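You operate a simulated robot arm through the tools that you are given. There is no shell and no other tool. Be economical: measure what you need, move in short steps, check, and stop when the job is done.

The job below is to be done with a simulated robot arm. You get a single attempt, and the scene is never put back.

JOB
Close the red knob and swap both red stoppers for black ones.
Fine: knob first; stand the red stoppers on the blue plate; the plug stays out.

It is judged by the outcome, as a careful person would: the job done as asked, and still so three seconds after it is handed in. It fails if anything else is knocked over, pushed out of place, dropped, spilled or broken. A push-on lid holds only when it is set on centred and level and pressed home; a screw cap is set on level and turned clockwise until tight.

ROBOT AND FRAMES
A 6-joint arm with a two-finger parallel gripper, fixed in place. Base frame: the origin is at the foot of the arm, x ahead of it, y to its left, z up; the work surface is at about z = 0.8. Readings come in cm, degrees, newtons and seconds.
With the tool pointing down near the work surface it reaches from about 16 to 40 cm from the base axis. Its first joint turns from -66.0 to 66.0 degrees. Payload 1.57 kg.
The tool frame sits at the grasp point between the pads (the TCP): z along the fingers, y along the line on which they close. The tips reach 3 cm beyond it. Largest opening 8 cm; finger width 1.7, thickness 1.2; the body of the gripper, 4 by 8.2 cm, starts 8 cm behind the TCP.
Orientation is told as [roll, pitch, yaw] about the base's x, y, z axes, in that order, counted from this pose: with the fingers straight down and closing along the base's y, the tool's x points along the base's -x, its y along +y and its z along -z.

CONTROLS
- The arm moves only by the tool step_arm. Its argument "targets" is a list of rows, each a list of 2 entries, a list of its own where there are three numbers: the shift along the base's x, y, z in cm, then the turn, a rotation vector about the base's x, y, z in degrees. In form: [[[tx, ty, tz], [ax, ay, az]], ...]. A call has 1 to 20 rows; each row shifts and turns the commanded pose from where the row before left it. "grip" is the opening, from 0 (shut) to 1 (fully open), set as the call begins (left out, the last holds). Each row takes 0.2 s and may step no farther than 5 cm and 8.6 degrees from the row before; otherwise, or with a gripper value out of range, the whole call is refused. Where a pose cannot be reached the arm comes as near as it can. A force on the tool above 40 N (or 10 N above the force at the start of the call, whichever is more), or a blocked arm, ends the call early, and 0.2 s more pass. The fingers move at their own pace (about 15.3 cm/s each) and stop on an object; they squeeze with about 21 N. The grip force told is the motor's: it shows also when the fingers shut on nothing. Time passes only in rows, and 0.2 s behind the last, so rows that do not move let the fingers close. It gives the time, the measured TCP pose, the force on the tool (base axes), the opening and the grip force at its end, in the units of the frame above (readings bear some noise), with the torque about the TCP (base axes, N m) and any sound that the robot's microphone picked up, and new pictures: "show" is both (left out), scene, wrist or none.
- Cameras (640 x 400 px; columns grow to the right, rows downward): "scene" is fixed at [7.05, -34.67, 41.95]; the picture's right is [0.60, -0.80, 0.00], its down [-0.50, -0.37, -0.78] and it looks along [0.63, 0.47, -0.62] (base axes); focal length 216 px, centre (320, 200). "wrist" rides on the gripper at [7.2, -0.7, -12.2] in the tool frame; the picture's right is [0.09, 1.00, 0.00], its down [-0.84, 0.08, -0.54] and it looks along [-0.54, 0.05, 0.84] (tool axes); focal length 238 px, centre (320, 200). There is no depth. A picture from a camera that has moved, and an enlarged one, comes with that camera's place and axes in the base frame and with its lens.
- close_up(camera, box): a new picture of the part [left, top, right, bottom] of that camera's present view, enlarged. It takes no simulated time.
- sign_off(): hands the job in; it is judged then, once.

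Go step by step. Nothing tells you positions but the pictures and the camera data: compare them with the known pose of the tool, close in by small moves and look again before you grip or let go. The budget is 120 turns and 200 pictures, counting those below and the enlarged ones. Unless the task says otherwise, let go and move clear before handing in, and close with one line.

The tools are called after "Call:" by a JSON object that holds its "name" and its "arguments". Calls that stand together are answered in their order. step_arm: Moves the arm, as the interface text tells. Its arguments: {"type":"object","properties":{"targets":{"type":"array","items":{"type":"array"}},"grip":{"type":"number"},"show":{"type":"string","enum":["both","scene","wrist","none"]}},"required":["targets"]} The other tools are called the same way: close_up (camera, box) takes an enlarged picture of a part of a camera's view; sign_off () hands the job in.

At the start:

```text
time_s: 0.0
ee_pos: [22.77, -2.76, 28.01]
tool_rot: [-0.1, 0.0, 0.0]
contact_force: [-0.2, 0.1, -0.2]
torque: [-0.02, 0.02, -0.03]
width: 8.03
grip_force: 0.0
```

scene: 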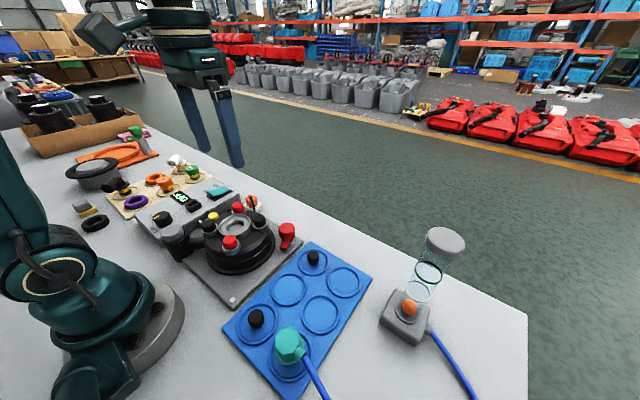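
wrist: 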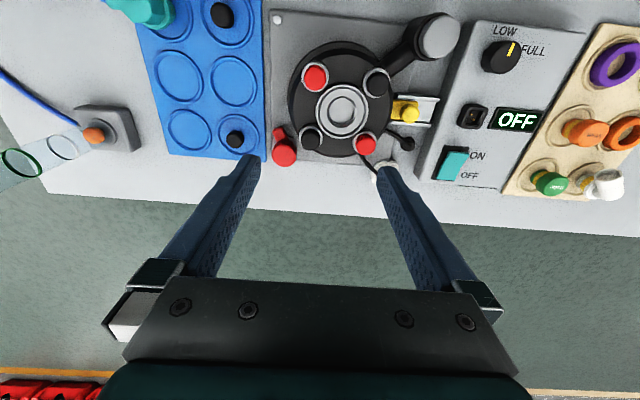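

I see a rotor device with two red stoppers and two dark ones, a red knob at its side, and a blue plate holding two black stoppers and a teal plug. I'll look closer before moving.

Call:
{"name": "close_up", "arguments": {"camera": "scene", "box": [130, 170, 390, 400]}}

Call:
{"name": "close_up", "arguments": {"camera": "wrist", "box": [120, 0, 480, 220]}}

```text
1.74 times, centred on (260, 285) of scene
camera zoom: at [7.05, -34.67, 41.95], right [0.6, -0.8, 0.0], down [-0.5, -0.37, -0.78], along [0.63, 0.47, -0.62], focal length 376 px, centre (424, 52)
```

zoom: 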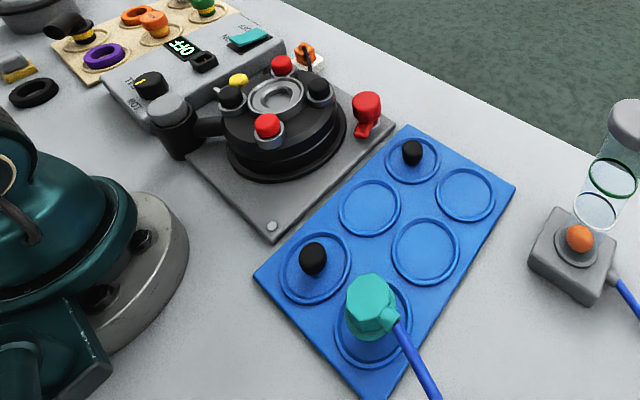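

```text
1.78 times, centred on (300, 110) of wrist
camera zoom: at [15.49, -3.52, 40.25], right [-0.09, 1.0, 0.0], down [0.84, 0.08, 0.54], along [0.54, 0.05, -0.84], focal length 424 px, centre (356, 360)
```

zoom: 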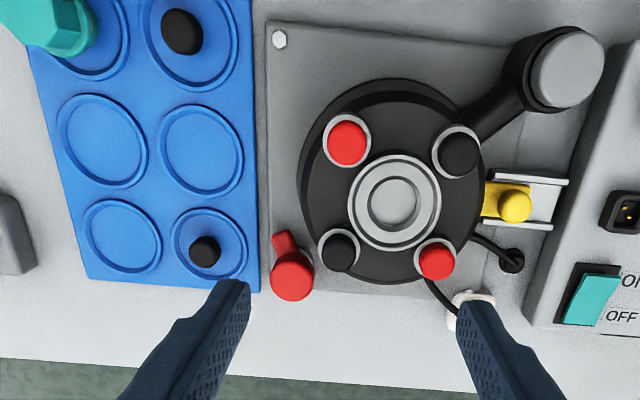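

I take the red knob to be near (29.8, -8, 6). I'll lower the wrist camera toward it for a clearer look.

Call:
{"name": "step_arm", "arguments": {"targets": [[[-1, -1, -4], [0, 0, 0]], [[-1, -1, -4], [0, 0, 0]], [[-1, -1, -3], [0, 0, 0]], [[0, 0, 0], [0, 0, 0]]], "show": "wrist"}}

Call:
{"name": "close_up", "arguments": {"camera": "wrist", "box": [160, 0, 480, 200]}}

Call:
{"name": "close_up", "arguments": {"camera": "scene", "box": [190, 180, 310, 260]}}

```text
time_s: 1.0
ee_pos: [19.32, -5.87, 17.1]
tool_rot: [-0.1, -0.1, 0.1]
contact_force: [-0.7, -0.4, 1.0]
torque: [0.0, 0.03, 0.0]
width: 7.99
grip_force: 0.1
camera wrist: at [12.17, -6.74, 29.06], right [-0.09, 1.0, 0.0], down [0.84, 0.08, 0.54], along [0.54, 0.05, -0.84], focal length 238 px, centre (320, 200)
```

wrist: 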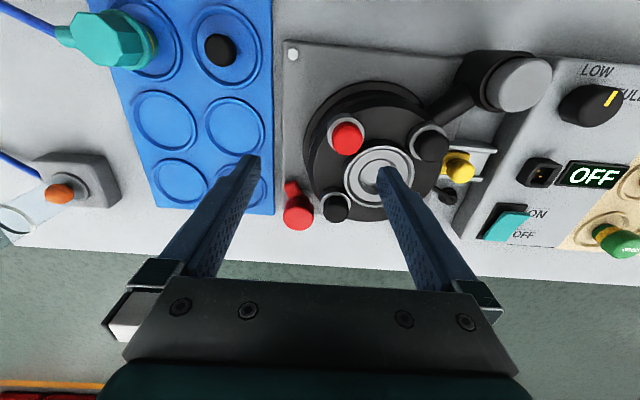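

```text
2.00 times, centred on (320, 100) of wrist
camera zoom: at [12.17, -6.74, 29.06], right [-0.09, 1.0, 0.0], down [0.84, 0.08, 0.54], along [0.54, 0.05, -0.84], focal length 477 px, centre (320, 400)
```

zoom: 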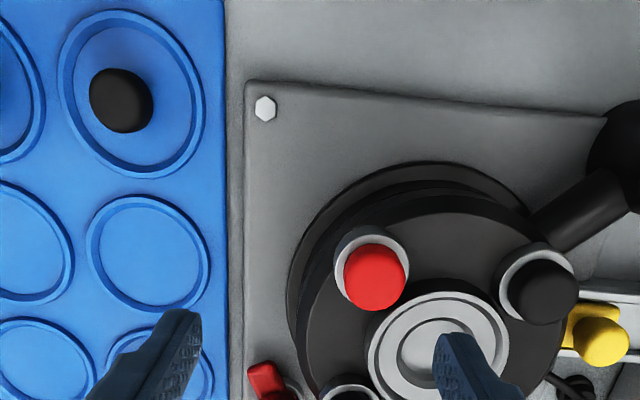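

```text
5.00 times, centred on (250, 220) of scene
camera zoom: at [7.05, -34.67, 41.95], right [0.6, -0.8, 0.0], down [-0.5, -0.37, -0.78], along [0.63, 0.47, -0.62], focal length 1080 px, centre (670, 100)
```

zoom: 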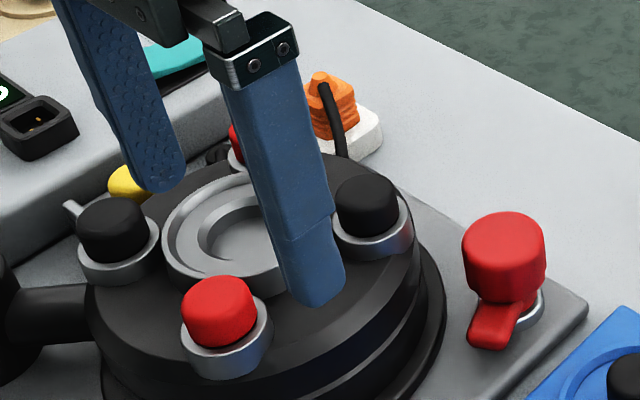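

The knob is a red cap with a small red handle that points back toward the arm. I'll bring the camera level with it so it shows between the fingers.

Call:
{"name": "step_arm", "arguments": {"targets": [[[1, -1, -1], [0, 0, 0]], [[1, -1, -1], [0, 0, 0]], [[0, 0, 0], [0, 0, 0]]], "show": "none"}}

Call:
{"name": "close_up", "arguments": {"camera": "wrist", "box": [220, 100, 420, 225]}}

Call:
{"name": "close_up", "arguments": {"camera": "scene", "box": [260, 210, 320, 255]}}

```text
time_s: 1.8
ee_pos: [21.69, -7.84, 15.11]
tool_rot: [-0.1, 0.1, 0.0]
contact_force: [-1.0, 0.4, 0.3]
torque: [0.01, 0.01, -0.02]
width: 7.98
grip_force: 0.1
```

```text
3.20 times, centred on (320, 162) of wrist
camera zoom: at [14.36, -8.57, 27.22], right [-0.09, 1.0, 0.0], down [0.84, 0.08, 0.54], along [0.54, 0.05, -0.84], focal length 763 px, centre (320, 320)
```

zoom: 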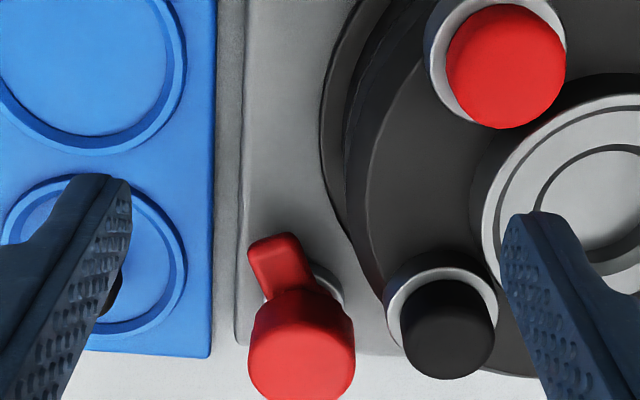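

```text
8.89 times, centred on (290, 232) of scene
camera zoom: at [7.05, -34.67, 41.95], right [0.6, -0.8, 0.0], down [-0.5, -0.37, -0.78], along [0.63, 0.47, -0.62], focal length 1921 px, centre (587, -89)
```

zoom: 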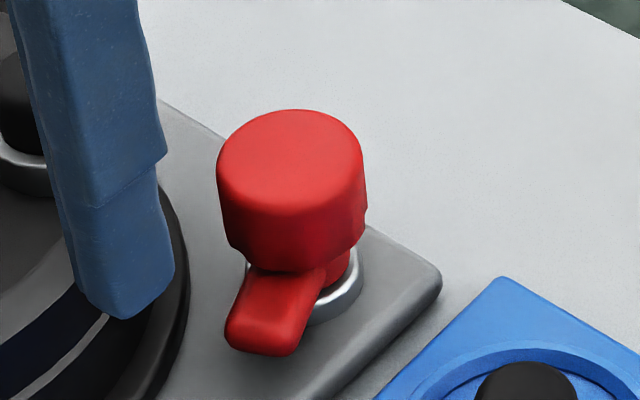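

The knob axis is at about (29.5, -7.8) with its top at z≈6.5. Clockwise should close it, so I'll move above it with the jaw turned -20° and line up.

Call:
{"name": "step_arm", "arguments": {"targets": [[[2.6, 0, 0], [0, 0, -6.7]], [[2.6, 0, 0], [0, 0, -6.7]], [[2.6, 0, -1.5], [0, 0, -6.6]], [[0, 0, 0], [0, 0, 0]]], "grip": 0.72}}

Call:
{"name": "close_up", "arguments": {"camera": "wrist", "box": [220, 120, 420, 245]}}

Call:
{"name": "close_up", "arguments": {"camera": "scene", "box": [240, 190, 330, 260]}}

```text
time_s: 2.8
ee_pos: [29.61, -7.65, 13.78]
tool_rot: [-0.2, 0.0, -20.1]
contact_force: [-0.1, 0.0, 0.1]
torque: [-0.05, -0.04, -0.01]
width: 5.77
grip_force: 0.1
camera wrist: at [22.52, -5.88, 25.83], right [0.26, 0.97, 0.0], down [0.81, -0.21, 0.54], along [0.52, -0.14, -0.84], focal length 238 px, centre (320, 200)
```

scene: 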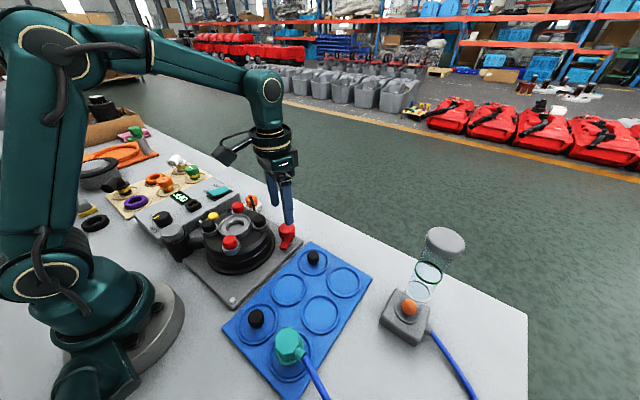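
wrist: 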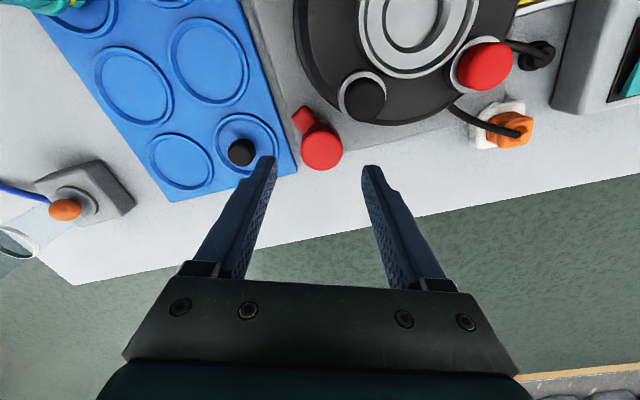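

```text
3.20 times, centred on (320, 182) of wrist
camera zoom: at [22.52, -5.88, 25.83], right [0.26, 0.97, 0.0], down [0.81, -0.21, 0.54], along [0.52, -0.14, -0.84], focal length 763 px, centre (320, 256)
```

zoom: 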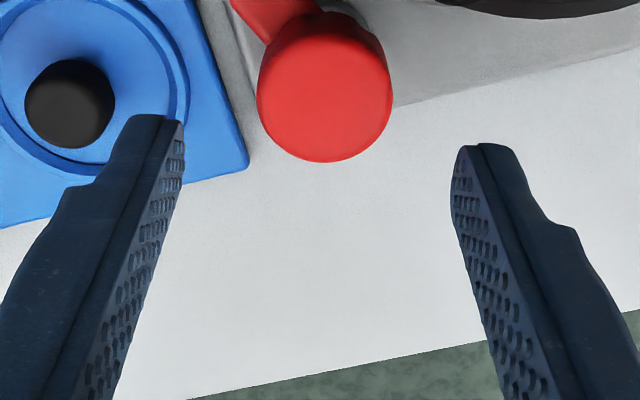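

```text
5.71 times, centred on (285, 225) of scene
camera zoom: at [7.05, -34.67, 41.95], right [0.6, -0.8, 0.0], down [-0.5, -0.37, -0.78], along [0.63, 0.47, -0.62], focal length 1235 px, centre (520, 57)
```

zoom: 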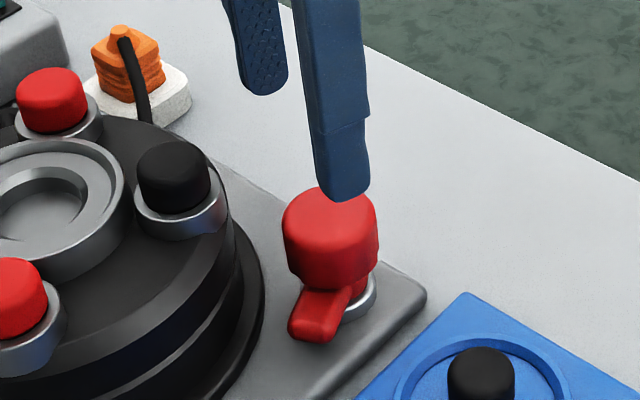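

The knob is centred between the fingers at about (29.75, -7.75, top z 6.4). I'll lower to z 7.4, watching the force, and close.

Call:
{"name": "step_arm", "arguments": {"targets": [[[0.15, -0.1, -2], [0, 0, 0]], [[0, 0, -2], [0, 0, 0]], [[0, 0, -1.2], [0, 0, 0]], [[0, 0, -1.0], [0, 0, 0]], [[0, 0, 0], [0, 0, 0]]]}}

Call:
{"name": "close_up", "arguments": {"camera": "scene", "box": [240, 190, 330, 260]}}

```text
time_s: 4.0
ee_pos: [29.52, -8.05, 7.4]
tool_rot: [-0.1, 0.0, -20.1]
contact_force: [-0.6, -0.6, -0.9]
torque: [0.02, 0.0, -0.04]
width: 5.75
grip_force: 0.1
camera wrist: at [22.69, -6.22, 19.55], right [0.25, 0.97, 0.0], down [0.81, -0.21, 0.54], along [0.52, -0.14, -0.84], focal length 238 px, centre (320, 200)
```

scene: 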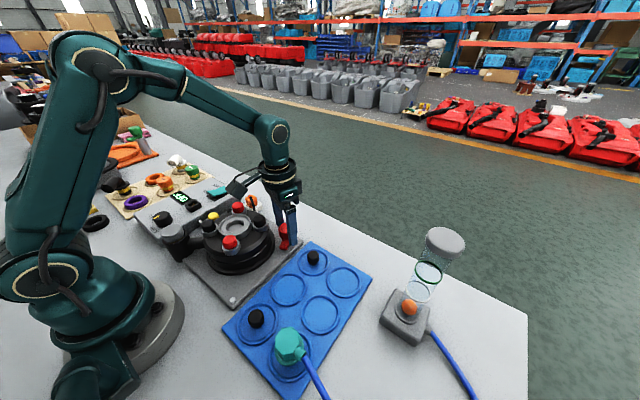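
wrist: 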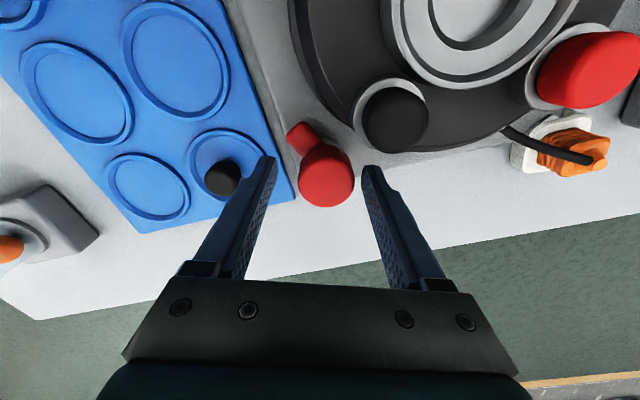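

```text
5.71 times, centred on (285, 225) of scene
camera zoom: at [7.05, -34.67, 41.95], right [0.6, -0.8, 0.0], down [-0.5, -0.37, -0.78], along [0.63, 0.47, -0.62], focal length 1235 px, centre (520, 57)
```

zoom: 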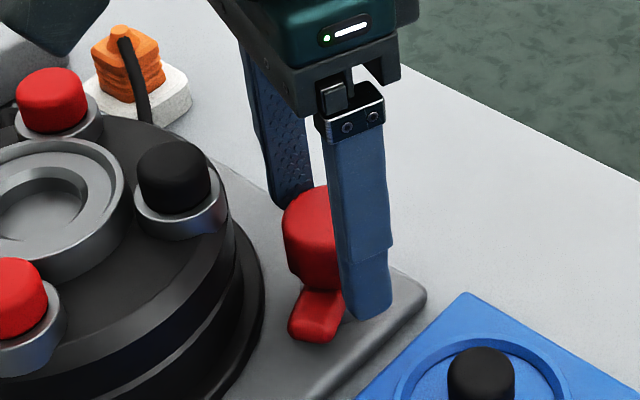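

The fingers straddle the cap well. Closing.

Call:
{"name": "step_arm", "arguments": {"targets": [[[0, 0, 0], [0, 0, 0]], [[0, 0, 0], [0, 0, 0]], [[0, 0, 0], [0, 0, 0]]], "grip": 0, "show": "wrist"}}

```text
time_s: 4.5
ee_pos: [29.87, -7.52, 7.4]
tool_rot: [0.5, -0.2, -20.1]
contact_force: [1.5, 2.9, -0.8]
torque: [-0.71, 0.32, 0.0]
width: 3.64
grip_force: 42.8
stopped in row 2: the force on the tool passed its limit at 42 N (the readings are from after the stop); the commanded pose is now the measured one
camera wrist: at [22.77, -5.94, 19.52], right [0.26, 0.97, 0.01], down [0.81, -0.22, 0.54], along [0.53, -0.13, -0.84], focal length 238 px, centre (320, 200)
```

wrist: 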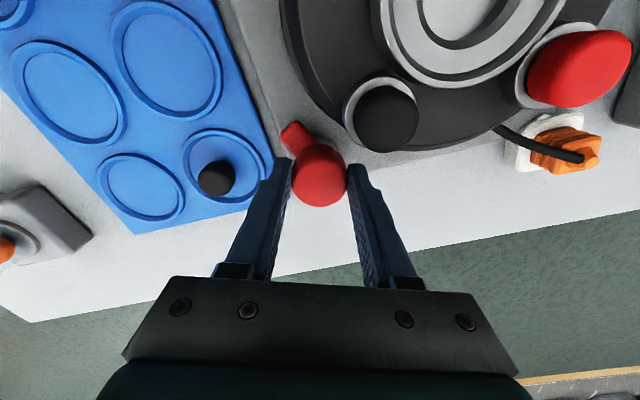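

The knob is gripped at width 3.64, with its centre at about (29.85, -7.55). Now I'll turn clockwise in small steps and watch the torque.

Call:
{"name": "step_arm", "arguments": {"targets": [[[0, 0, 0], [0, 0, -5]], [[0, 0, 0], [0, 0, -5]], [[0, 0, 0], [0, 0, -5]], [[0, 0, 0], [0, 0, 0]]], "show": "wrist"}}

Call:
{"name": "close_up", "arguments": {"camera": "scene", "box": [240, 190, 330, 260]}}

```text
time_s: 5.5
ee_pos: [29.95, -7.5, 7.35]
tool_rot: [0.7, -0.2, -35.2]
contact_force: [0.4, 24.2, 28.8]
torque: [0.25, 0.68, 0.05]
width: 3.67
grip_force: 43.6
camera wrist: at [23.47, -4.12, 19.5], right [0.5, 0.87, 0.01], down [0.72, -0.42, 0.55], along [0.48, -0.26, -0.84], focal length 238 px, centre (320, 200)
```

wrist: 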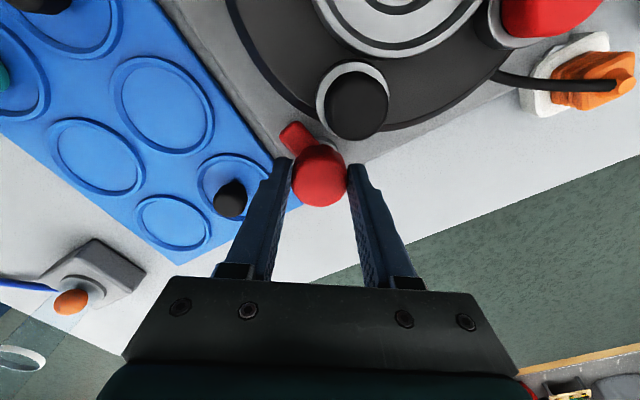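

```text
5.71 times, centred on (285, 225) of scene
camera zoom: at [7.05, -34.66, 41.96], right [0.6, -0.8, 0.0], down [-0.5, -0.37, -0.78], along [0.63, 0.47, -0.62], focal length 1235 px, centre (520, 57)
```

zoom: 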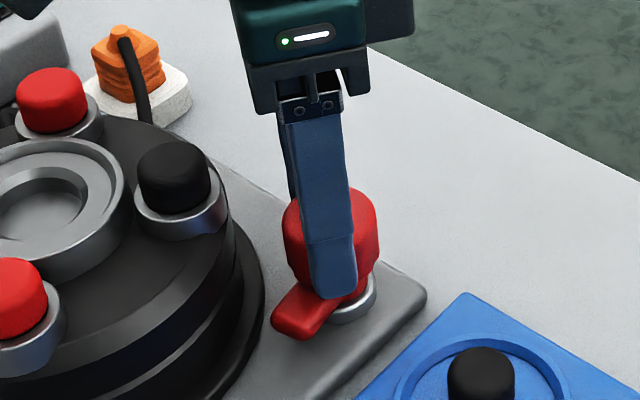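

The knob turns with the fingers and the handle follows, but side loads have built up. I'll relieve them with a small shift before going on.

Call:
{"name": "step_arm", "arguments": {"targets": [[[0, 0.12, 0.1], [0, 0, 0]], [[0, 0, 0], [0, 0, 0]]], "show": "none"}}

```text
time_s: 6.1
ee_pos: [29.92, -7.56, 7.43]
tool_rot: [0.6, -0.3, -35.1]
contact_force: [17.8, 13.1, -13.9]
torque: [0.11, 0.16, 0.05]
width: 3.66
grip_force: 42.7
```

Call:
{"name": "step_arm", "arguments": {"targets": [[[0.05, 0.05, -0.03], [0, 0, 0]], [[0, 0, 0], [0, 0, -5]], [[0, 0, 0], [0, 0, -5]], [[0, 0, 0], [0, 0, -5]], [[0, 0, 0], [0, 0, 0]]], "show": "none"}}

Call:
{"name": "close_up", "arguments": {"camera": "scene", "box": [240, 190, 330, 260]}}

```text
time_s: 7.3
ee_pos: [29.87, -7.42, 7.33]
tool_rot: [0.6, -0.2, -50.2]
contact_force: [20.6, 11.2, -29.9]
torque: [-0.37, 0.23, 0.08]
width: 3.65
grip_force: 43.1
```

```text
5.71 times, centred on (285, 225) of scene
camera zoom: at [7.06, -34.67, 41.95], right [0.6, -0.8, 0.0], down [-0.5, -0.37, -0.78], along [0.63, 0.47, -0.62], focal length 1235 px, centre (520, 57)
```

zoom: 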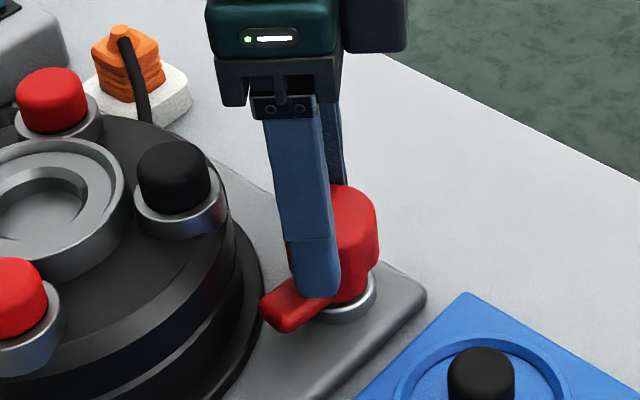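

Call:
{"name": "step_arm", "arguments": {"targets": [[[0.07, 0.05, -0.07], [0, 0, 0]], [[0, 0, 0], [0, 0, -5]], [[0, 0, 0], [0, 0, -5]], [[0, 0, 0], [0, 0, -5]], [[0, 0, 0], [0, 0, 0]]], "show": "none"}}

```text
time_s: 8.5
ee_pos: [29.97, -7.29, 7.41]
tool_rot: [0.8, -0.2, -65.1]
contact_force: [18.8, -2.3, -15.6]
torque: [-0.34, 0.57, 0.04]
width: 3.68
grip_force: 43.3
```

Call:
{"name": "step_arm", "arguments": {"targets": [[[0.1, 0, -0.03], [0, 0, 0]], [[0, 0, 0], [0, 0, -5]], [[0, 0, 0], [0, 0, -5]], [[0, 0, 0], [0, 0, -5]], [[0, 0, 0], [0, 0, 0]]], "show": "wrist"}}

Call:
{"name": "close_up", "arguments": {"camera": "scene", "box": [240, 190, 330, 260]}}

```text
time_s: 9.7
ee_pos: [30.14, -7.39, 7.36]
tool_rot: [0.8, -0.1, -80.3]
contact_force: [5.7, 12.1, 29.9]
torque: [-0.46, 0.5, 0.02]
width: 3.67
grip_force: 43.5
camera wrist: at [28.0, -0.5, 19.51], right [0.97, 0.26, 0.01], down [0.21, -0.81, 0.54], along [0.15, -0.52, -0.84], focal length 238 px, centre (320, 200)
```

wrist: 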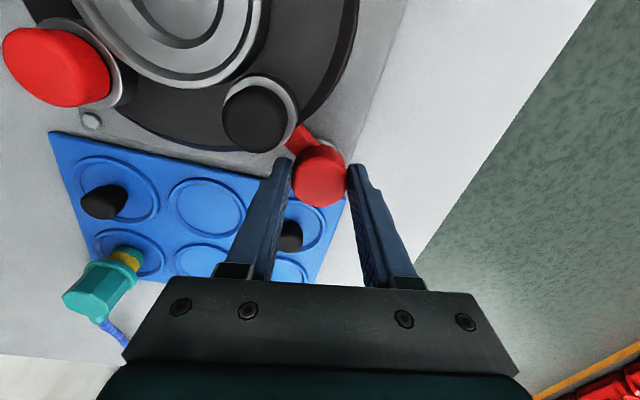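

```text
5.71 times, centred on (285, 225) of scene
camera zoom: at [7.05, -34.66, 41.96], right [0.6, -0.8, 0.0], down [-0.5, -0.37, -0.78], along [0.63, 0.47, -0.62], focal length 1235 px, centre (520, 57)
```

zoom: 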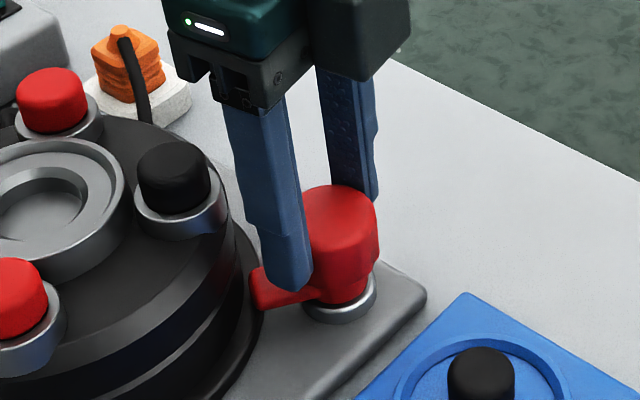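

Turned about 60°, still smooth and clear of the rotor. Continuing.

Call:
{"name": "step_arm", "arguments": {"targets": [[[0.03, 0.02, 0.06], [0, 0, 0]], [[0, 0, 0], [0, 0, -5]], [[0, 0, 0], [0, 0, -5]], [[0, 0, 0], [0, 0, -5]], [[0, 0, 0], [0, 0, 0]]], "show": "none"}}

Call:
{"name": "step_arm", "arguments": {"targets": [[[0, 0, 0], [0, 0, -5]], [[0, 0, 0], [0, 0, -5]], [[0, 0, 0], [0, 0, -5]], [[0, 0, 0], [0, 0, 0]]], "show": "none"}}

```text
time_s: 10.9
ee_pos: [30.14, -7.42, 7.34]
tool_rot: [0.6, -0.1, -94.9]
contact_force: [18.6, 7.2, -2.1]
torque: [-0.45, 0.21, 1.19]
width: 3.7
grip_force: 43.0
```

```text
time_s: 11.9
ee_pos: [30.29, -7.48, 7.49]
tool_rot: [0.8, 0.0, -110.2]
contact_force: [21.6, 0.4, -5.4]
torque: [0.15, 0.16, 0.56]
width: 3.75
grip_force: 43.9
```

The torque rose sharply after roughly 70–75° of turn, so the stop appears to be reached and the fingers slipped after that. I'll check.

Call:
{"name": "close_up", "arguments": {"camera": "wrist", "box": [220, 80, 420, 205]}}

Call:
{"name": "close_up", "arguments": {"camera": "scene", "box": [240, 190, 330, 260]}}

```text
3.20 times, centred on (320, 142) of wrist
camera zoom: at [31.85, -0.56, 19.56], right [0.97, -0.26, 0.01], down [-0.22, -0.81, 0.54], along [-0.13, -0.53, -0.84], focal length 763 px, centre (320, 384)
```

zoom: 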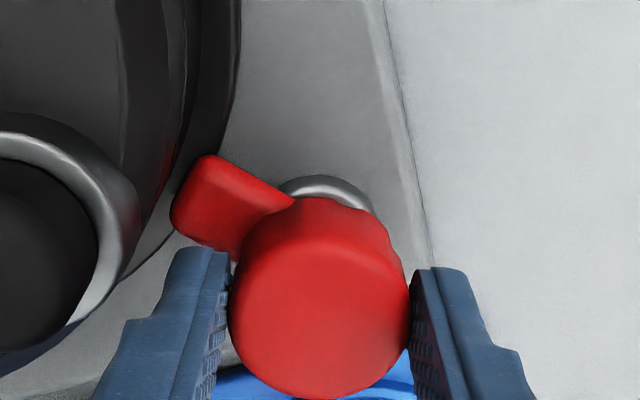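

```text
5.71 times, centred on (285, 225) of scene
camera zoom: at [7.05, -34.67, 41.95], right [0.6, -0.8, 0.0], down [-0.5, -0.37, -0.78], along [0.63, 0.47, -0.62], focal length 1235 px, centre (520, 57)
```

zoom: 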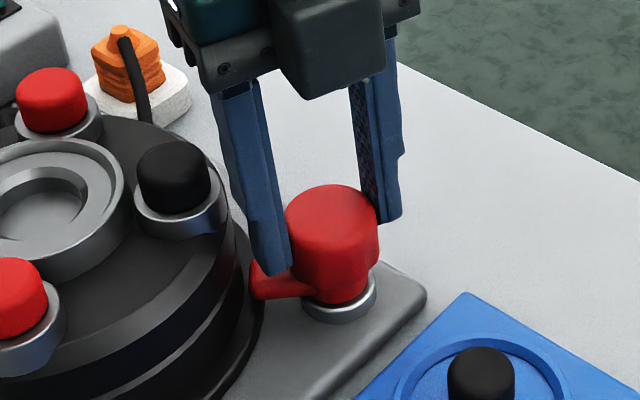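

The handle now points toward the rotor and has stopped turning. I'll open just slightly so the rotor isn't touched, lift straight off, and inspect.

Call:
{"name": "step_arm", "arguments": {"targets": [[[0, 0, 0], [0, 0, 0]], [[0, 0, 0], [0, 0, 0]], [[0, 0, 1.5], [0, 0, 0]], [[0, 0, 2], [0, 0, 0]], [[0, 0, 3], [0, 0, 0]], [[0, -4, 3], [0, 0, 0]], [[0, 0, 0], [0, 0, 0]]], "grip": 0.52, "show": "wrist"}}

Call:
{"name": "close_up", "arguments": {"camera": "scene", "box": [255, 205, 315, 250]}}

Call:
{"name": "close_up", "arguments": {"camera": "wrist", "box": [220, 80, 420, 205]}}

```text
time_s: 13.5
ee_pos: [30.15, -11.49, 17.03]
tool_rot: [0.5, -0.2, -110.0]
contact_force: [0.5, -0.2, 0.0]
torque: [0.01, 0.03, 0.01]
width: 4.16
grip_force: 0.1
camera wrist: at [31.84, -4.48, 29.19], right [0.97, -0.25, 0.01], down [-0.22, -0.81, 0.54], along [-0.13, -0.53, -0.84], focal length 238 px, centre (320, 200)
```

wrist: 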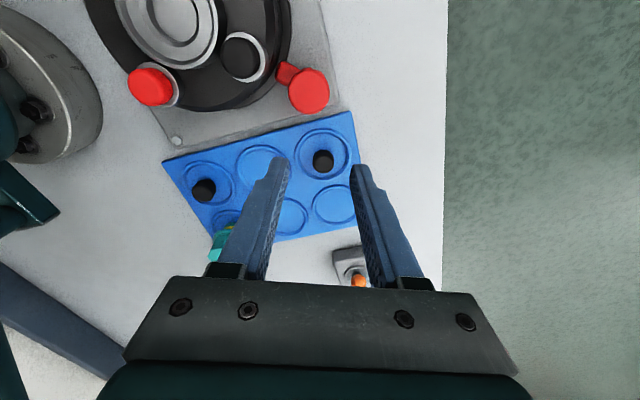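

```text
8.89 times, centred on (285, 228) of scene
camera zoom: at [7.05, -34.67, 41.95], right [0.6, -0.8, 0.0], down [-0.5, -0.37, -0.78], along [0.63, 0.47, -0.62], focal length 1921 px, centre (631, -44)
```

zoom: 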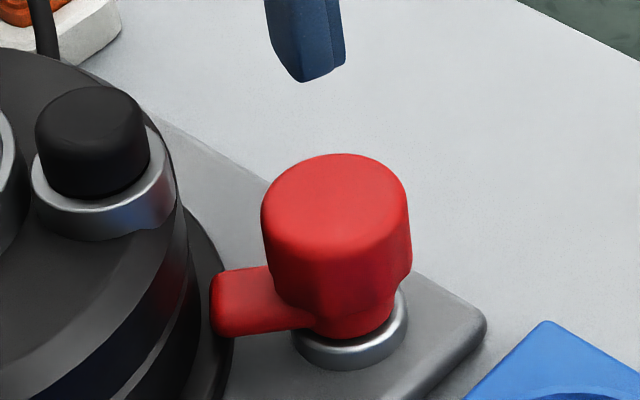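

```text
3.20 times, centred on (320, 142) of wrist
camera zoom: at [31.84, -4.48, 29.19], right [0.97, -0.25, 0.01], down [-0.22, -0.81, 0.54], along [-0.13, -0.53, -0.84], focal length 763 px, centre (320, 384)
```

zoom: 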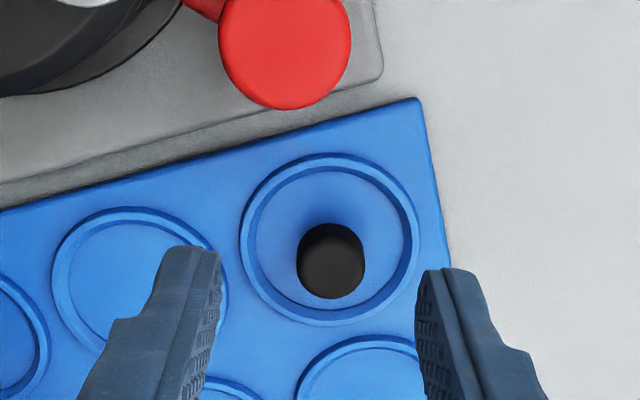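

I want a clearer look at whether the handle merely touches the rotor, so I'll zoom in from here.

Call:
{"name": "close_up", "arguments": {"camera": "wrist", "box": [250, 40, 346, 100]}}

Call:
{"name": "close_up", "arguments": {"camera": "scene", "box": [268, 222, 300, 242]}}

```text
6.67 times, centred on (298, 70) of wrist
camera zoom: at [31.84, -4.48, 29.19], right [0.97, -0.25, 0.01], down [-0.22, -0.81, 0.54], along [-0.13, -0.53, -0.84], focal length 1589 px, centre (467, 1067)
```

zoom: 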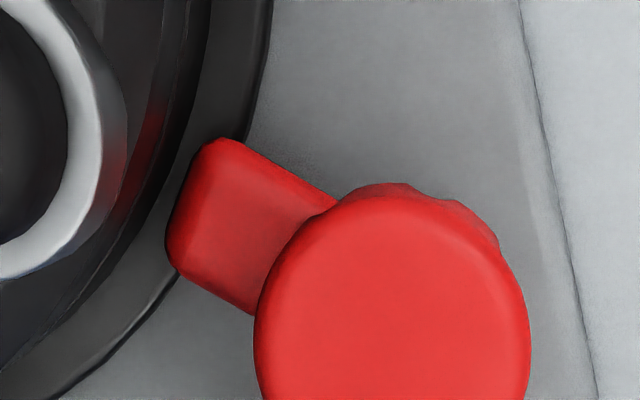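

```text
16.00 times, centred on (284, 232) of scene
camera zoom: at [7.05, -34.67, 41.95], right [0.6, -0.8, 0.0], down [-0.5, -0.37, -0.78], along [0.63, 0.47, -0.62], focal length 3458 px, centre (896, -312)
```

zoom: 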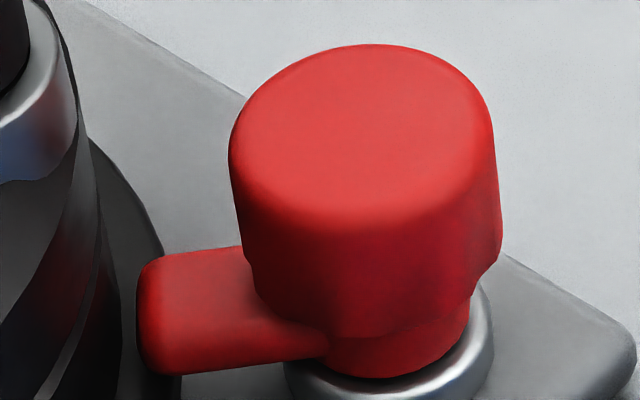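

The handle now sits over the rotor's edge, pointing at its centre and hard against its stop, so the knob is closed. Next I'll go above the first red stopper near (18.6, -3.9).

Call:
{"name": "step_arm", "arguments": {"targets": [[[-0.9, 0.6, 0.2], [0, 0, 8.5]], [[-0.9, 0.6, 0], [0, 0, 8.5]], [[-0.9, 0.6, 0], [0, 0, 8.5]], [[-0.9, 0.6, 0], [0, 0, 8.5]], [[-0.9, 0.6, 0], [0, 0, 8.5]], [[-0.9, 0.6, 0], [0, 0, 8.5]], [[-0.9, 0.6, 0], [0, 0, 8.5]], [[-0.9, 0.6, 0], [0, 0, 8.5]], [[-0.9, 0.6, 0], [0, 0, 8.5]], [[-0.9, 0.6, 0], [0, 0, 8.5]], [[-0.9, 0.6, 0], [0, 0, 8.5]], [[-0.8, 0.5, 0], [0, 0, 8.5]], [[-0.8, 0.5, -2], [0, 0, 8]], [[0, 0, 0], [0, 0, 0]]], "grip": 0.65, "show": "wrist"}}

Call:
{"name": "close_up", "arguments": {"camera": "wrist", "box": [220, 120, 420, 245]}}

Call:
{"name": "close_up", "arguments": {"camera": "scene", "box": [190, 190, 280, 260]}}

```text
time_s: 16.5
ee_pos: [18.62, -3.79, 14.81]
tool_rot: [0.5, -0.1, 0.0]
contact_force: [-0.1, -0.4, -0.4]
torque: [-0.01, -0.03, -0.01]
width: 5.17
grip_force: 0.2
camera wrist: at [11.38, -4.65, 26.94], right [-0.09, 1.0, 0.01], down [0.84, 0.07, 0.54], along [0.54, 0.06, -0.84], focal length 238 px, centre (320, 200)
```

wrist: 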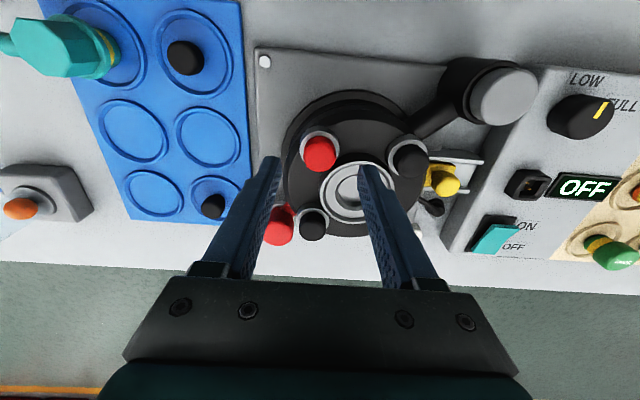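

```text
3.20 times, centred on (320, 182) of wrist
camera zoom: at [11.38, -4.65, 26.94], right [-0.09, 1.0, 0.01], down [0.84, 0.07, 0.54], along [0.54, 0.06, -0.84], focal length 763 px, centre (320, 256)
```

zoom: 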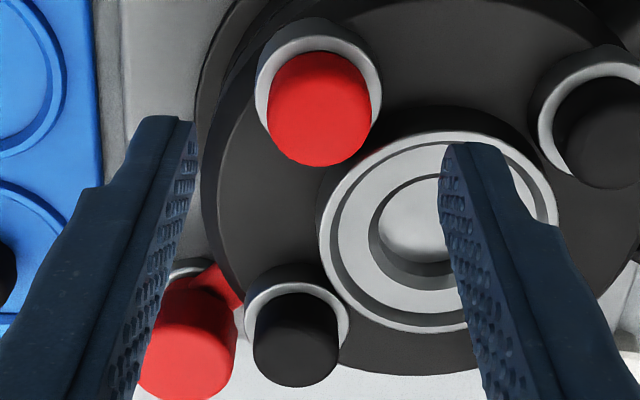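

```text
5.71 times, centred on (235, 225) of scene
camera zoom: at [7.05, -34.67, 41.95], right [0.6, -0.8, 0.0], down [-0.5, -0.37, -0.78], along [0.63, 0.47, -0.62], focal length 1235 px, centre (806, 57)
```

zoom: 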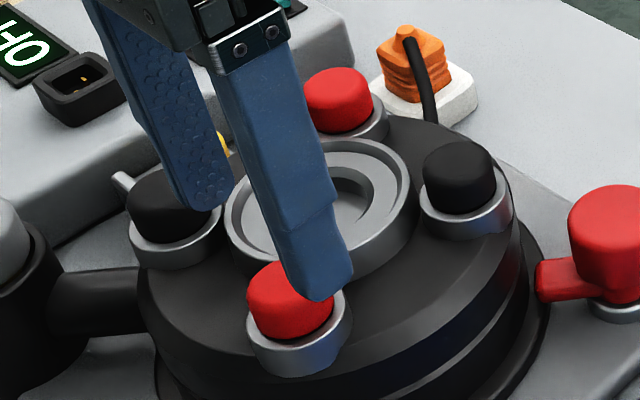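

The stopper top is centred at (18.55, -3.8, 9.2), diameter about 2.6. I'll turn the jaw 45° so the fingers clear the hub, and lower partway.

Call:
{"name": "step_arm", "arguments": {"targets": [[[0, 0, 0], [0, 0, 7.5]], [[0, 0, 0], [0, 0, 7.5]], [[0, 0, 0], [0, 0, 7.5]], [[0, 0, 0], [0, 0, 7.5]], [[0, 0, 0], [0, 0, 7.5]], [[0, 0, -1], [0, 0, 7.5]], [[0, 0, -1.8], [0, 0, 0]], [[0, 0, 0], [0, 0, 0]]], "show": "wrist"}}

Call:
{"name": "close_up", "arguments": {"camera": "wrist", "box": [220, 120, 420, 245]}}

Call:
{"name": "close_up", "arguments": {"camera": "scene", "box": [190, 210, 270, 260]}}

```text
time_s: 18.3
ee_pos: [18.58, -3.58, 12.17]
tool_rot: [0.5, -0.1, 45.0]
contact_force: [-0.1, 0.6, -0.2]
torque: [-0.03, -0.01, -0.04]
width: 5.21
grip_force: 0.1
camera wrist: at [13.99, -9.36, 24.28], right [-0.77, 0.64, 0.01], down [0.54, 0.64, 0.54], along [0.34, 0.42, -0.84], focal length 238 px, centre (320, 200)
```

wrist: 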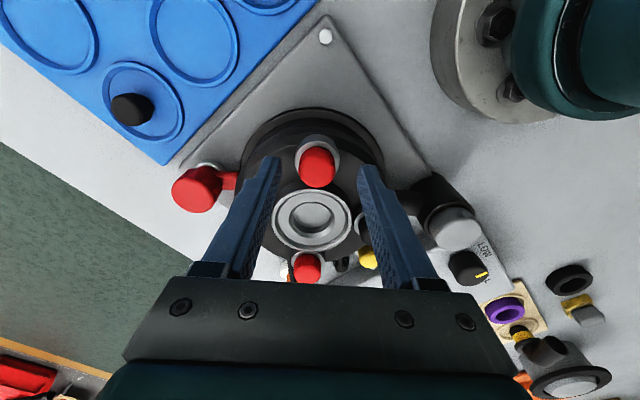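

```text
3.20 times, centred on (320, 182) of wrist
camera zoom: at [13.99, -9.36, 24.28], right [-0.77, 0.64, 0.01], down [0.54, 0.64, 0.54], along [0.34, 0.42, -0.84], focal length 763 px, centre (320, 256)
```

zoom: 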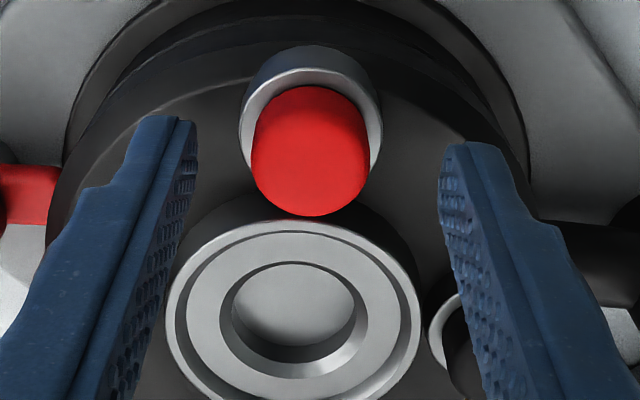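

```text
8.00 times, centred on (230, 235) of scene
camera zoom: at [7.05, -34.67, 41.95], right [0.6, -0.8, 0.0], down [-0.5, -0.37, -0.78], along [0.63, 0.47, -0.62], focal length 1729 px, centre (1040, -80)
```

zoom: 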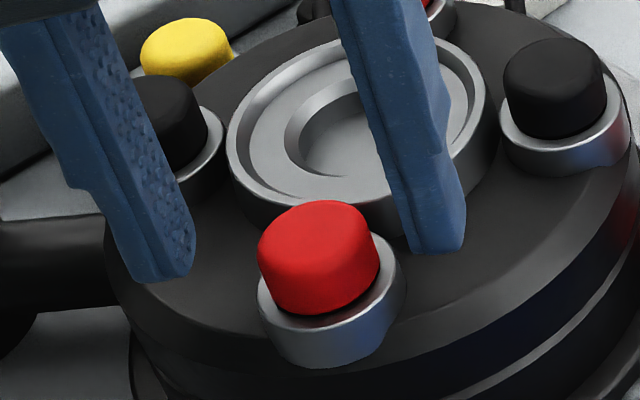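

The stopper sits a couple of mm off to the picture's left. I'll nudge across, lower to tip z≈8.1 just above the cup rim, and look before gripping.

Call:
{"name": "step_arm", "arguments": {"targets": [[[0.12, -0.1, 0], [0, 0, 0]], [[0, 0, -1], [0, 0, 0]], [[0, 0, 0], [0, 0, 0]]], "show": "none"}}

Call:
{"name": "close_up", "arguments": {"camera": "wrist", "box": [220, 120, 420, 245]}}

Call:
{"name": "close_up", "arguments": {"camera": "scene", "box": [190, 210, 270, 260]}}

```text
time_s: 19.1
ee_pos: [18.81, -3.88, 11.17]
tool_rot: [0.5, -0.1, 44.9]
contact_force: [-0.9, 0.9, -0.8]
torque: [-0.02, 0.03, 0.02]
width: 5.19
grip_force: 0.1
```

```text
3.20 times, centred on (320, 182) of wrist
camera zoom: at [14.08, -9.65, 23.28], right [-0.77, 0.64, 0.01], down [0.54, 0.64, 0.54], along [0.34, 0.42, -0.84], focal length 763 px, centre (320, 256)
```

zoom: 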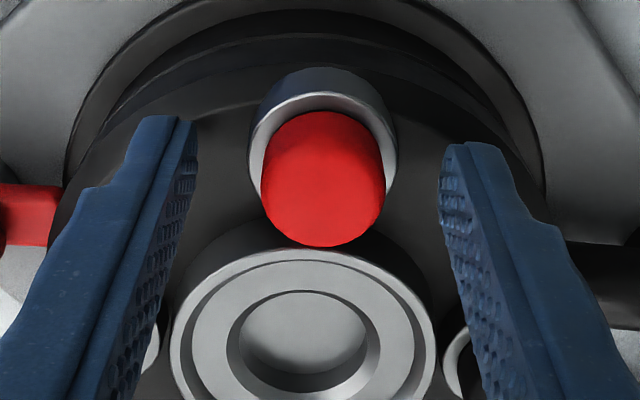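

```text
8.00 times, centred on (230, 235) of scene
camera zoom: at [7.05, -34.67, 41.95], right [0.6, -0.8, 0.0], down [-0.5, -0.37, -0.78], along [0.63, 0.47, -0.62], focal length 1729 px, centre (1040, -80)
```

zoom: 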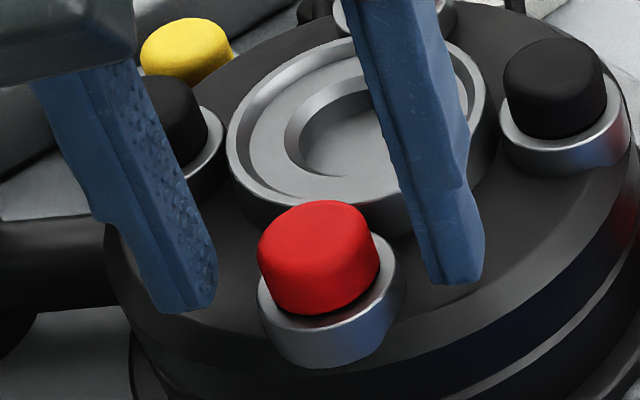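

The tips look about level with the cup rim, and the stopper top seems nearer z 10. I'll raise 0.4 cm so the fingers pass above the rim, then close.

Call:
{"name": "step_arm", "arguments": {"targets": [[[-0.06, 0.06, 0.4], [0, 0, 0]], [[0, 0, 0], [0, 0, 0]]], "show": "none"}}

Call:
{"name": "step_arm", "arguments": {"targets": [[[0, 0, 0], [0, 0, 0]], [[0, 0, 0], [0, 0, 0]]], "grip": 0.36, "show": "none"}}

Call:
{"name": "close_up", "arguments": {"camera": "wrist", "box": [220, 120, 420, 245]}}

Call:
{"name": "close_up", "arguments": {"camera": "scene", "box": [200, 210, 264, 250]}}

```text
time_s: 19.7
ee_pos: [18.72, -3.96, 11.52]
tool_rot: [0.6, -0.1, 44.9]
contact_force: [0.0, -0.2, 0.0]
torque: [-0.01, 0.03, 0.03]
width: 5.17
grip_force: 0.0
```

```text
time_s: 20.3
ee_pos: [18.66, -3.99, 11.55]
tool_rot: [0.5, -0.1, 44.9]
contact_force: [0.0, -0.4, 0.2]
torque: [-0.01, 0.01, -0.02]
width: 2.87
grip_force: 0.0
```

```text
3.20 times, centred on (320, 182) of wrist
camera zoom: at [14.04, -9.55, 23.67], right [-0.77, 0.64, 0.01], down [0.54, 0.64, 0.54], along [0.34, 0.42, -0.84], focal length 763 px, centre (320, 256)
```

zoom: 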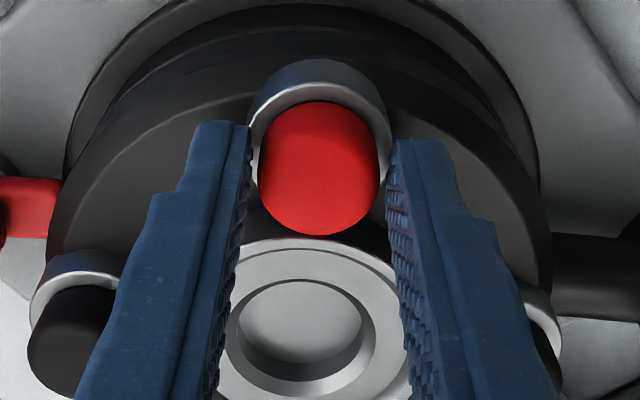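

```text
10.00 times, centred on (232, 230) of scene
camera zoom: at [7.05, -34.67, 41.95], right [0.6, -0.8, 0.0], down [-0.5, -0.37, -0.78], along [0.63, 0.47, -0.62], focal length 2161 px, centre (1200, -100)
```

zoom: 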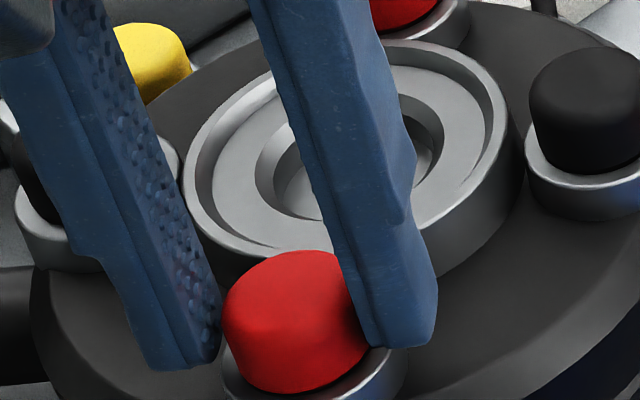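

The fingers are well centred on the stopper and above the rim. Gripping now and pulling straight up gently.

Call:
{"name": "step_arm", "arguments": {"targets": [[[0, 0, 0], [0, 0, 0]], [[0, 0, 0], [0, 0, 0]]], "grip": 0, "show": "none"}}

Call:
{"name": "step_arm", "arguments": {"targets": [[[0, 0, 0.4], [0, 0, 0]], [[0, 0, 0.6], [0, 0, 0]], [[0, 0, 1], [0, 0, 0]], [[0, 0, 1], [0, 0, 0]], [[0, 0, 1], [0, 0, 0]], [[0, 0, 0], [0, 0, 0]]], "show": "scene"}}

Call:
{"name": "close_up", "arguments": {"camera": "scene", "box": [190, 180, 270, 260]}}

```text
time_s: 20.9
ee_pos: [18.7, -3.86, 11.53]
tool_rot: [0.5, -0.1, 44.9]
contact_force: [-0.3, 0.2, 3.6]
torque: [-0.02, -0.04, -0.04]
width: 2.32
grip_force: 21.1
```

```text
time_s: 22.3
ee_pos: [18.82, -3.84, 15.78]
tool_rot: [0.6, 0.0, 44.9]
contact_force: [0.1, -0.4, 0.2]
torque: [-0.01, 0.01, 0.04]
width: 2.31
grip_force: 20.8
```

scene: 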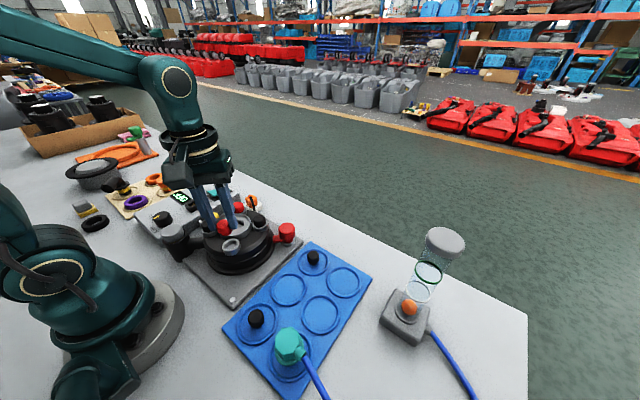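

```text
5.00 times, centred on (230, 220) of scene
camera zoom: at [7.05, -34.67, 41.95], right [0.6, -0.8, 0.0], down [-0.5, -0.37, -0.78], along [0.63, 0.47, -0.62], focal length 1080 px, centre (770, 100)
```

zoom: 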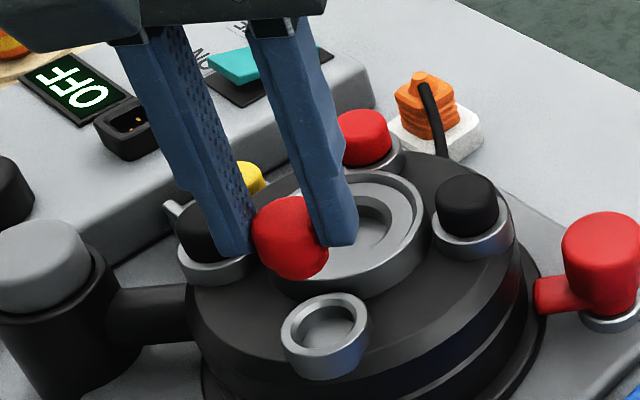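

The stopper came out cleanly, leaving an open cup. I'll check how it sits in the grip before carrying it over the middle ring of the plate.

Call:
{"name": "step_arm", "arguments": {"targets": [[[0.2, -1.5, 0.5], [0, 0, 0]], [[0.3, -2, 0], [0, 0, 0]], [[0.3, -2, 0], [0, 0, 0]], [[0.3, -2, 0], [0, 0, 0]], [[0.3, -2, 0], [0, 0, 0]], [[0.3, -2, 0], [0, 0, 0]], [[0, 0, 0], [0, 0, 0]]], "show": "wrist"}}

Call:
{"name": "close_up", "arguments": {"camera": "scene", "box": [230, 190, 326, 250]}}

Call:
{"name": "close_up", "arguments": {"camera": "scene", "box": [220, 235, 380, 335]}}

```text
time_s: 23.9
ee_pos: [20.52, -15.15, 16.06]
tool_rot: [0.5, -0.1, 44.9]
contact_force: [-1.2, 0.3, -0.8]
torque: [-0.01, 0.02, 0.01]
width: 2.32
grip_force: 20.9
camera wrist: at [15.88, -20.93, 28.22], right [-0.77, 0.64, 0.01], down [0.54, 0.64, 0.54], along [0.34, 0.42, -0.84], focal length 238 px, centre (320, 200)
```

wrist: 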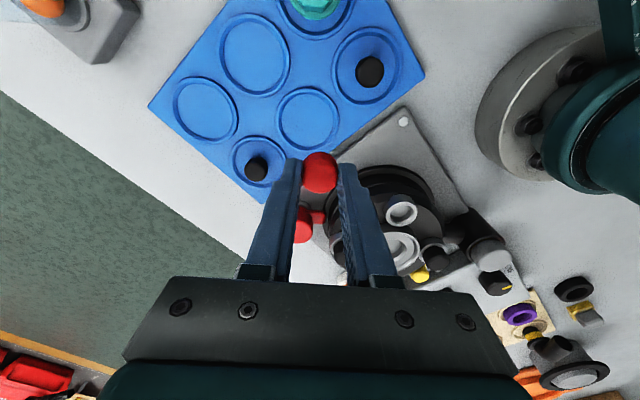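

```text
6.67 times, centred on (278, 220) of scene
camera zoom: at [7.05, -34.67, 41.95], right [0.6, -0.8, 0.0], down [-0.5, -0.37, -0.78], along [0.63, 0.47, -0.62], focal length 1441 px, centre (600, 67)
```

zoom: 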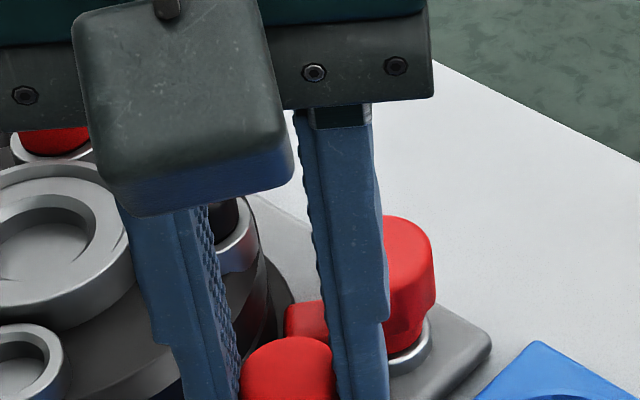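

```text
4.00 times, centred on (300, 285) of scene
camera zoom: at [7.05, -34.67, 41.95], right [0.6, -0.8, 0.0], down [-0.5, -0.37, -0.78], along [0.63, 0.47, -0.62], focal length 864 px, centre (400, -140)
```

zoom: 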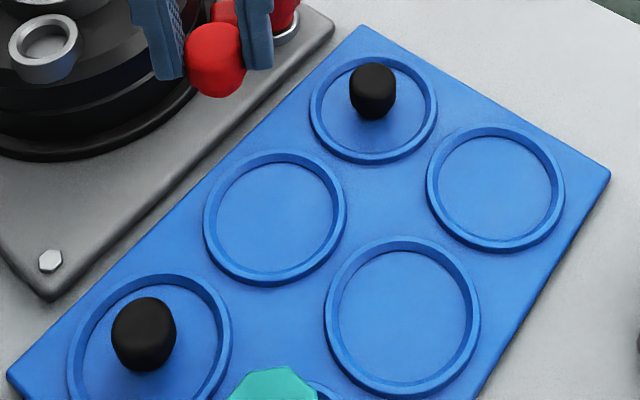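

The plate's middle ring near the device is centred at about (21, -16.2) and is empty. I'll carry the red stopper over it and lower to just above the surface.

Call:
{"name": "step_arm", "arguments": {"targets": [[[0.45, -1.0, -3], [0, 0, 0]], [[0, 0, -3], [0, 0, 0]], [[0, 0, -2], [0, 0, 0]], [[0, 0, -1.2], [0, 0, 0]], [[0, 0, 0], [0, 0, 0]]], "show": "wrist"}}

Call:
{"name": "close_up", "arguments": {"camera": "scene", "box": [240, 250, 336, 310]}}

```text
time_s: 25.1
ee_pos: [21.04, -16.21, 6.92]
tool_rot: [0.6, -0.1, 44.9]
contact_force: [-0.2, -0.6, -0.5]
torque: [-0.01, 0.01, 0.0]
width: 2.29
grip_force: 20.6
camera wrist: at [16.43, -21.96, 19.04], right [-0.77, 0.64, 0.01], down [0.54, 0.64, 0.54], along [0.34, 0.42, -0.84], focal length 238 px, centre (320, 200)
```

wrist: 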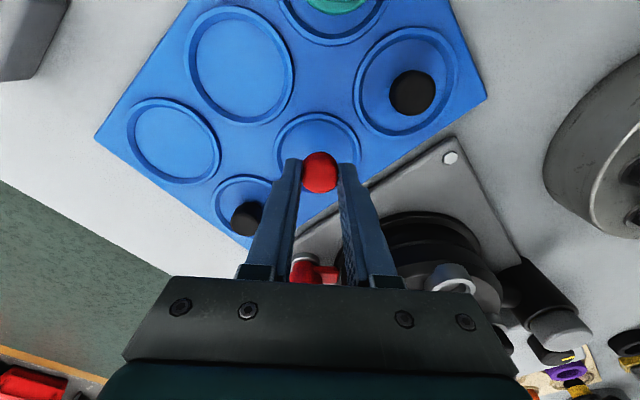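

```text
6.67 times, centred on (288, 280) of scene
camera zoom: at [7.05, -34.67, 41.95], right [0.6, -0.8, 0.0], down [-0.5, -0.37, -0.78], along [0.63, 0.47, -0.62], focal length 1441 px, centre (533, -333)
```

zoom: 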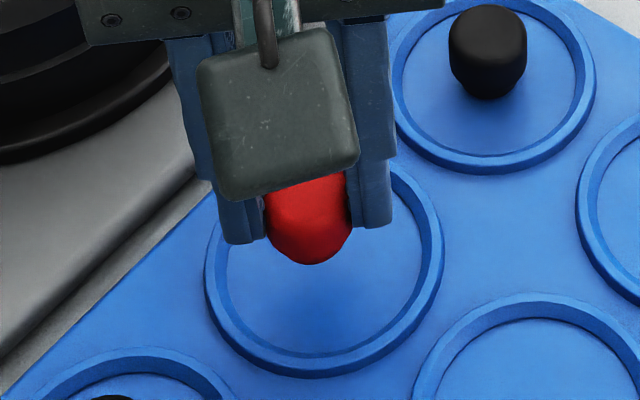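

The stopper is over the ring, with about 1 cm to go. Lowering in small steps to touch.

Call:
{"name": "step_arm", "arguments": {"targets": [[[0, 0, -0.4], [0, 0, 0]], [[0, 0, -0.3], [0, 0, 0]], [[0, 0, 0], [0, 0, 0]]], "show": "none"}}

Call:
{"name": "close_up", "arguments": {"camera": "scene", "box": [240, 250, 336, 310]}}

```text
time_s: 25.9
ee_pos: [20.96, -16.17, 6.19]
tool_rot: [0.5, -0.1, 44.9]
contact_force: [0.4, 0.1, -1.0]
torque: [0.0, 0.0, 0.0]
width: 2.39
grip_force: 20.8
```

```text
6.67 times, centred on (288, 280) of scene
camera zoom: at [7.05, -34.67, 41.95], right [0.6, -0.8, 0.0], down [-0.5, -0.37, -0.78], along [0.63, 0.47, -0.62], focal length 1441 px, centre (533, -333)
```

zoom: 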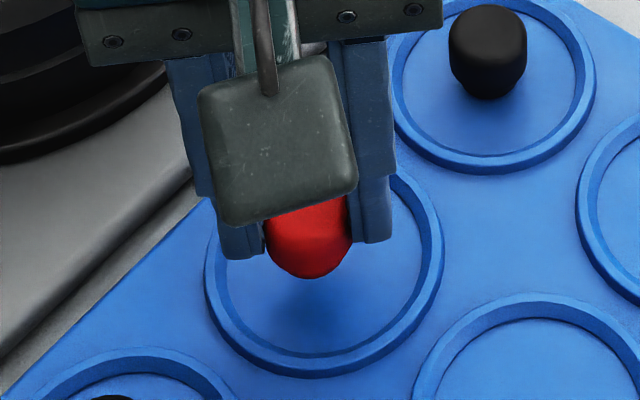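

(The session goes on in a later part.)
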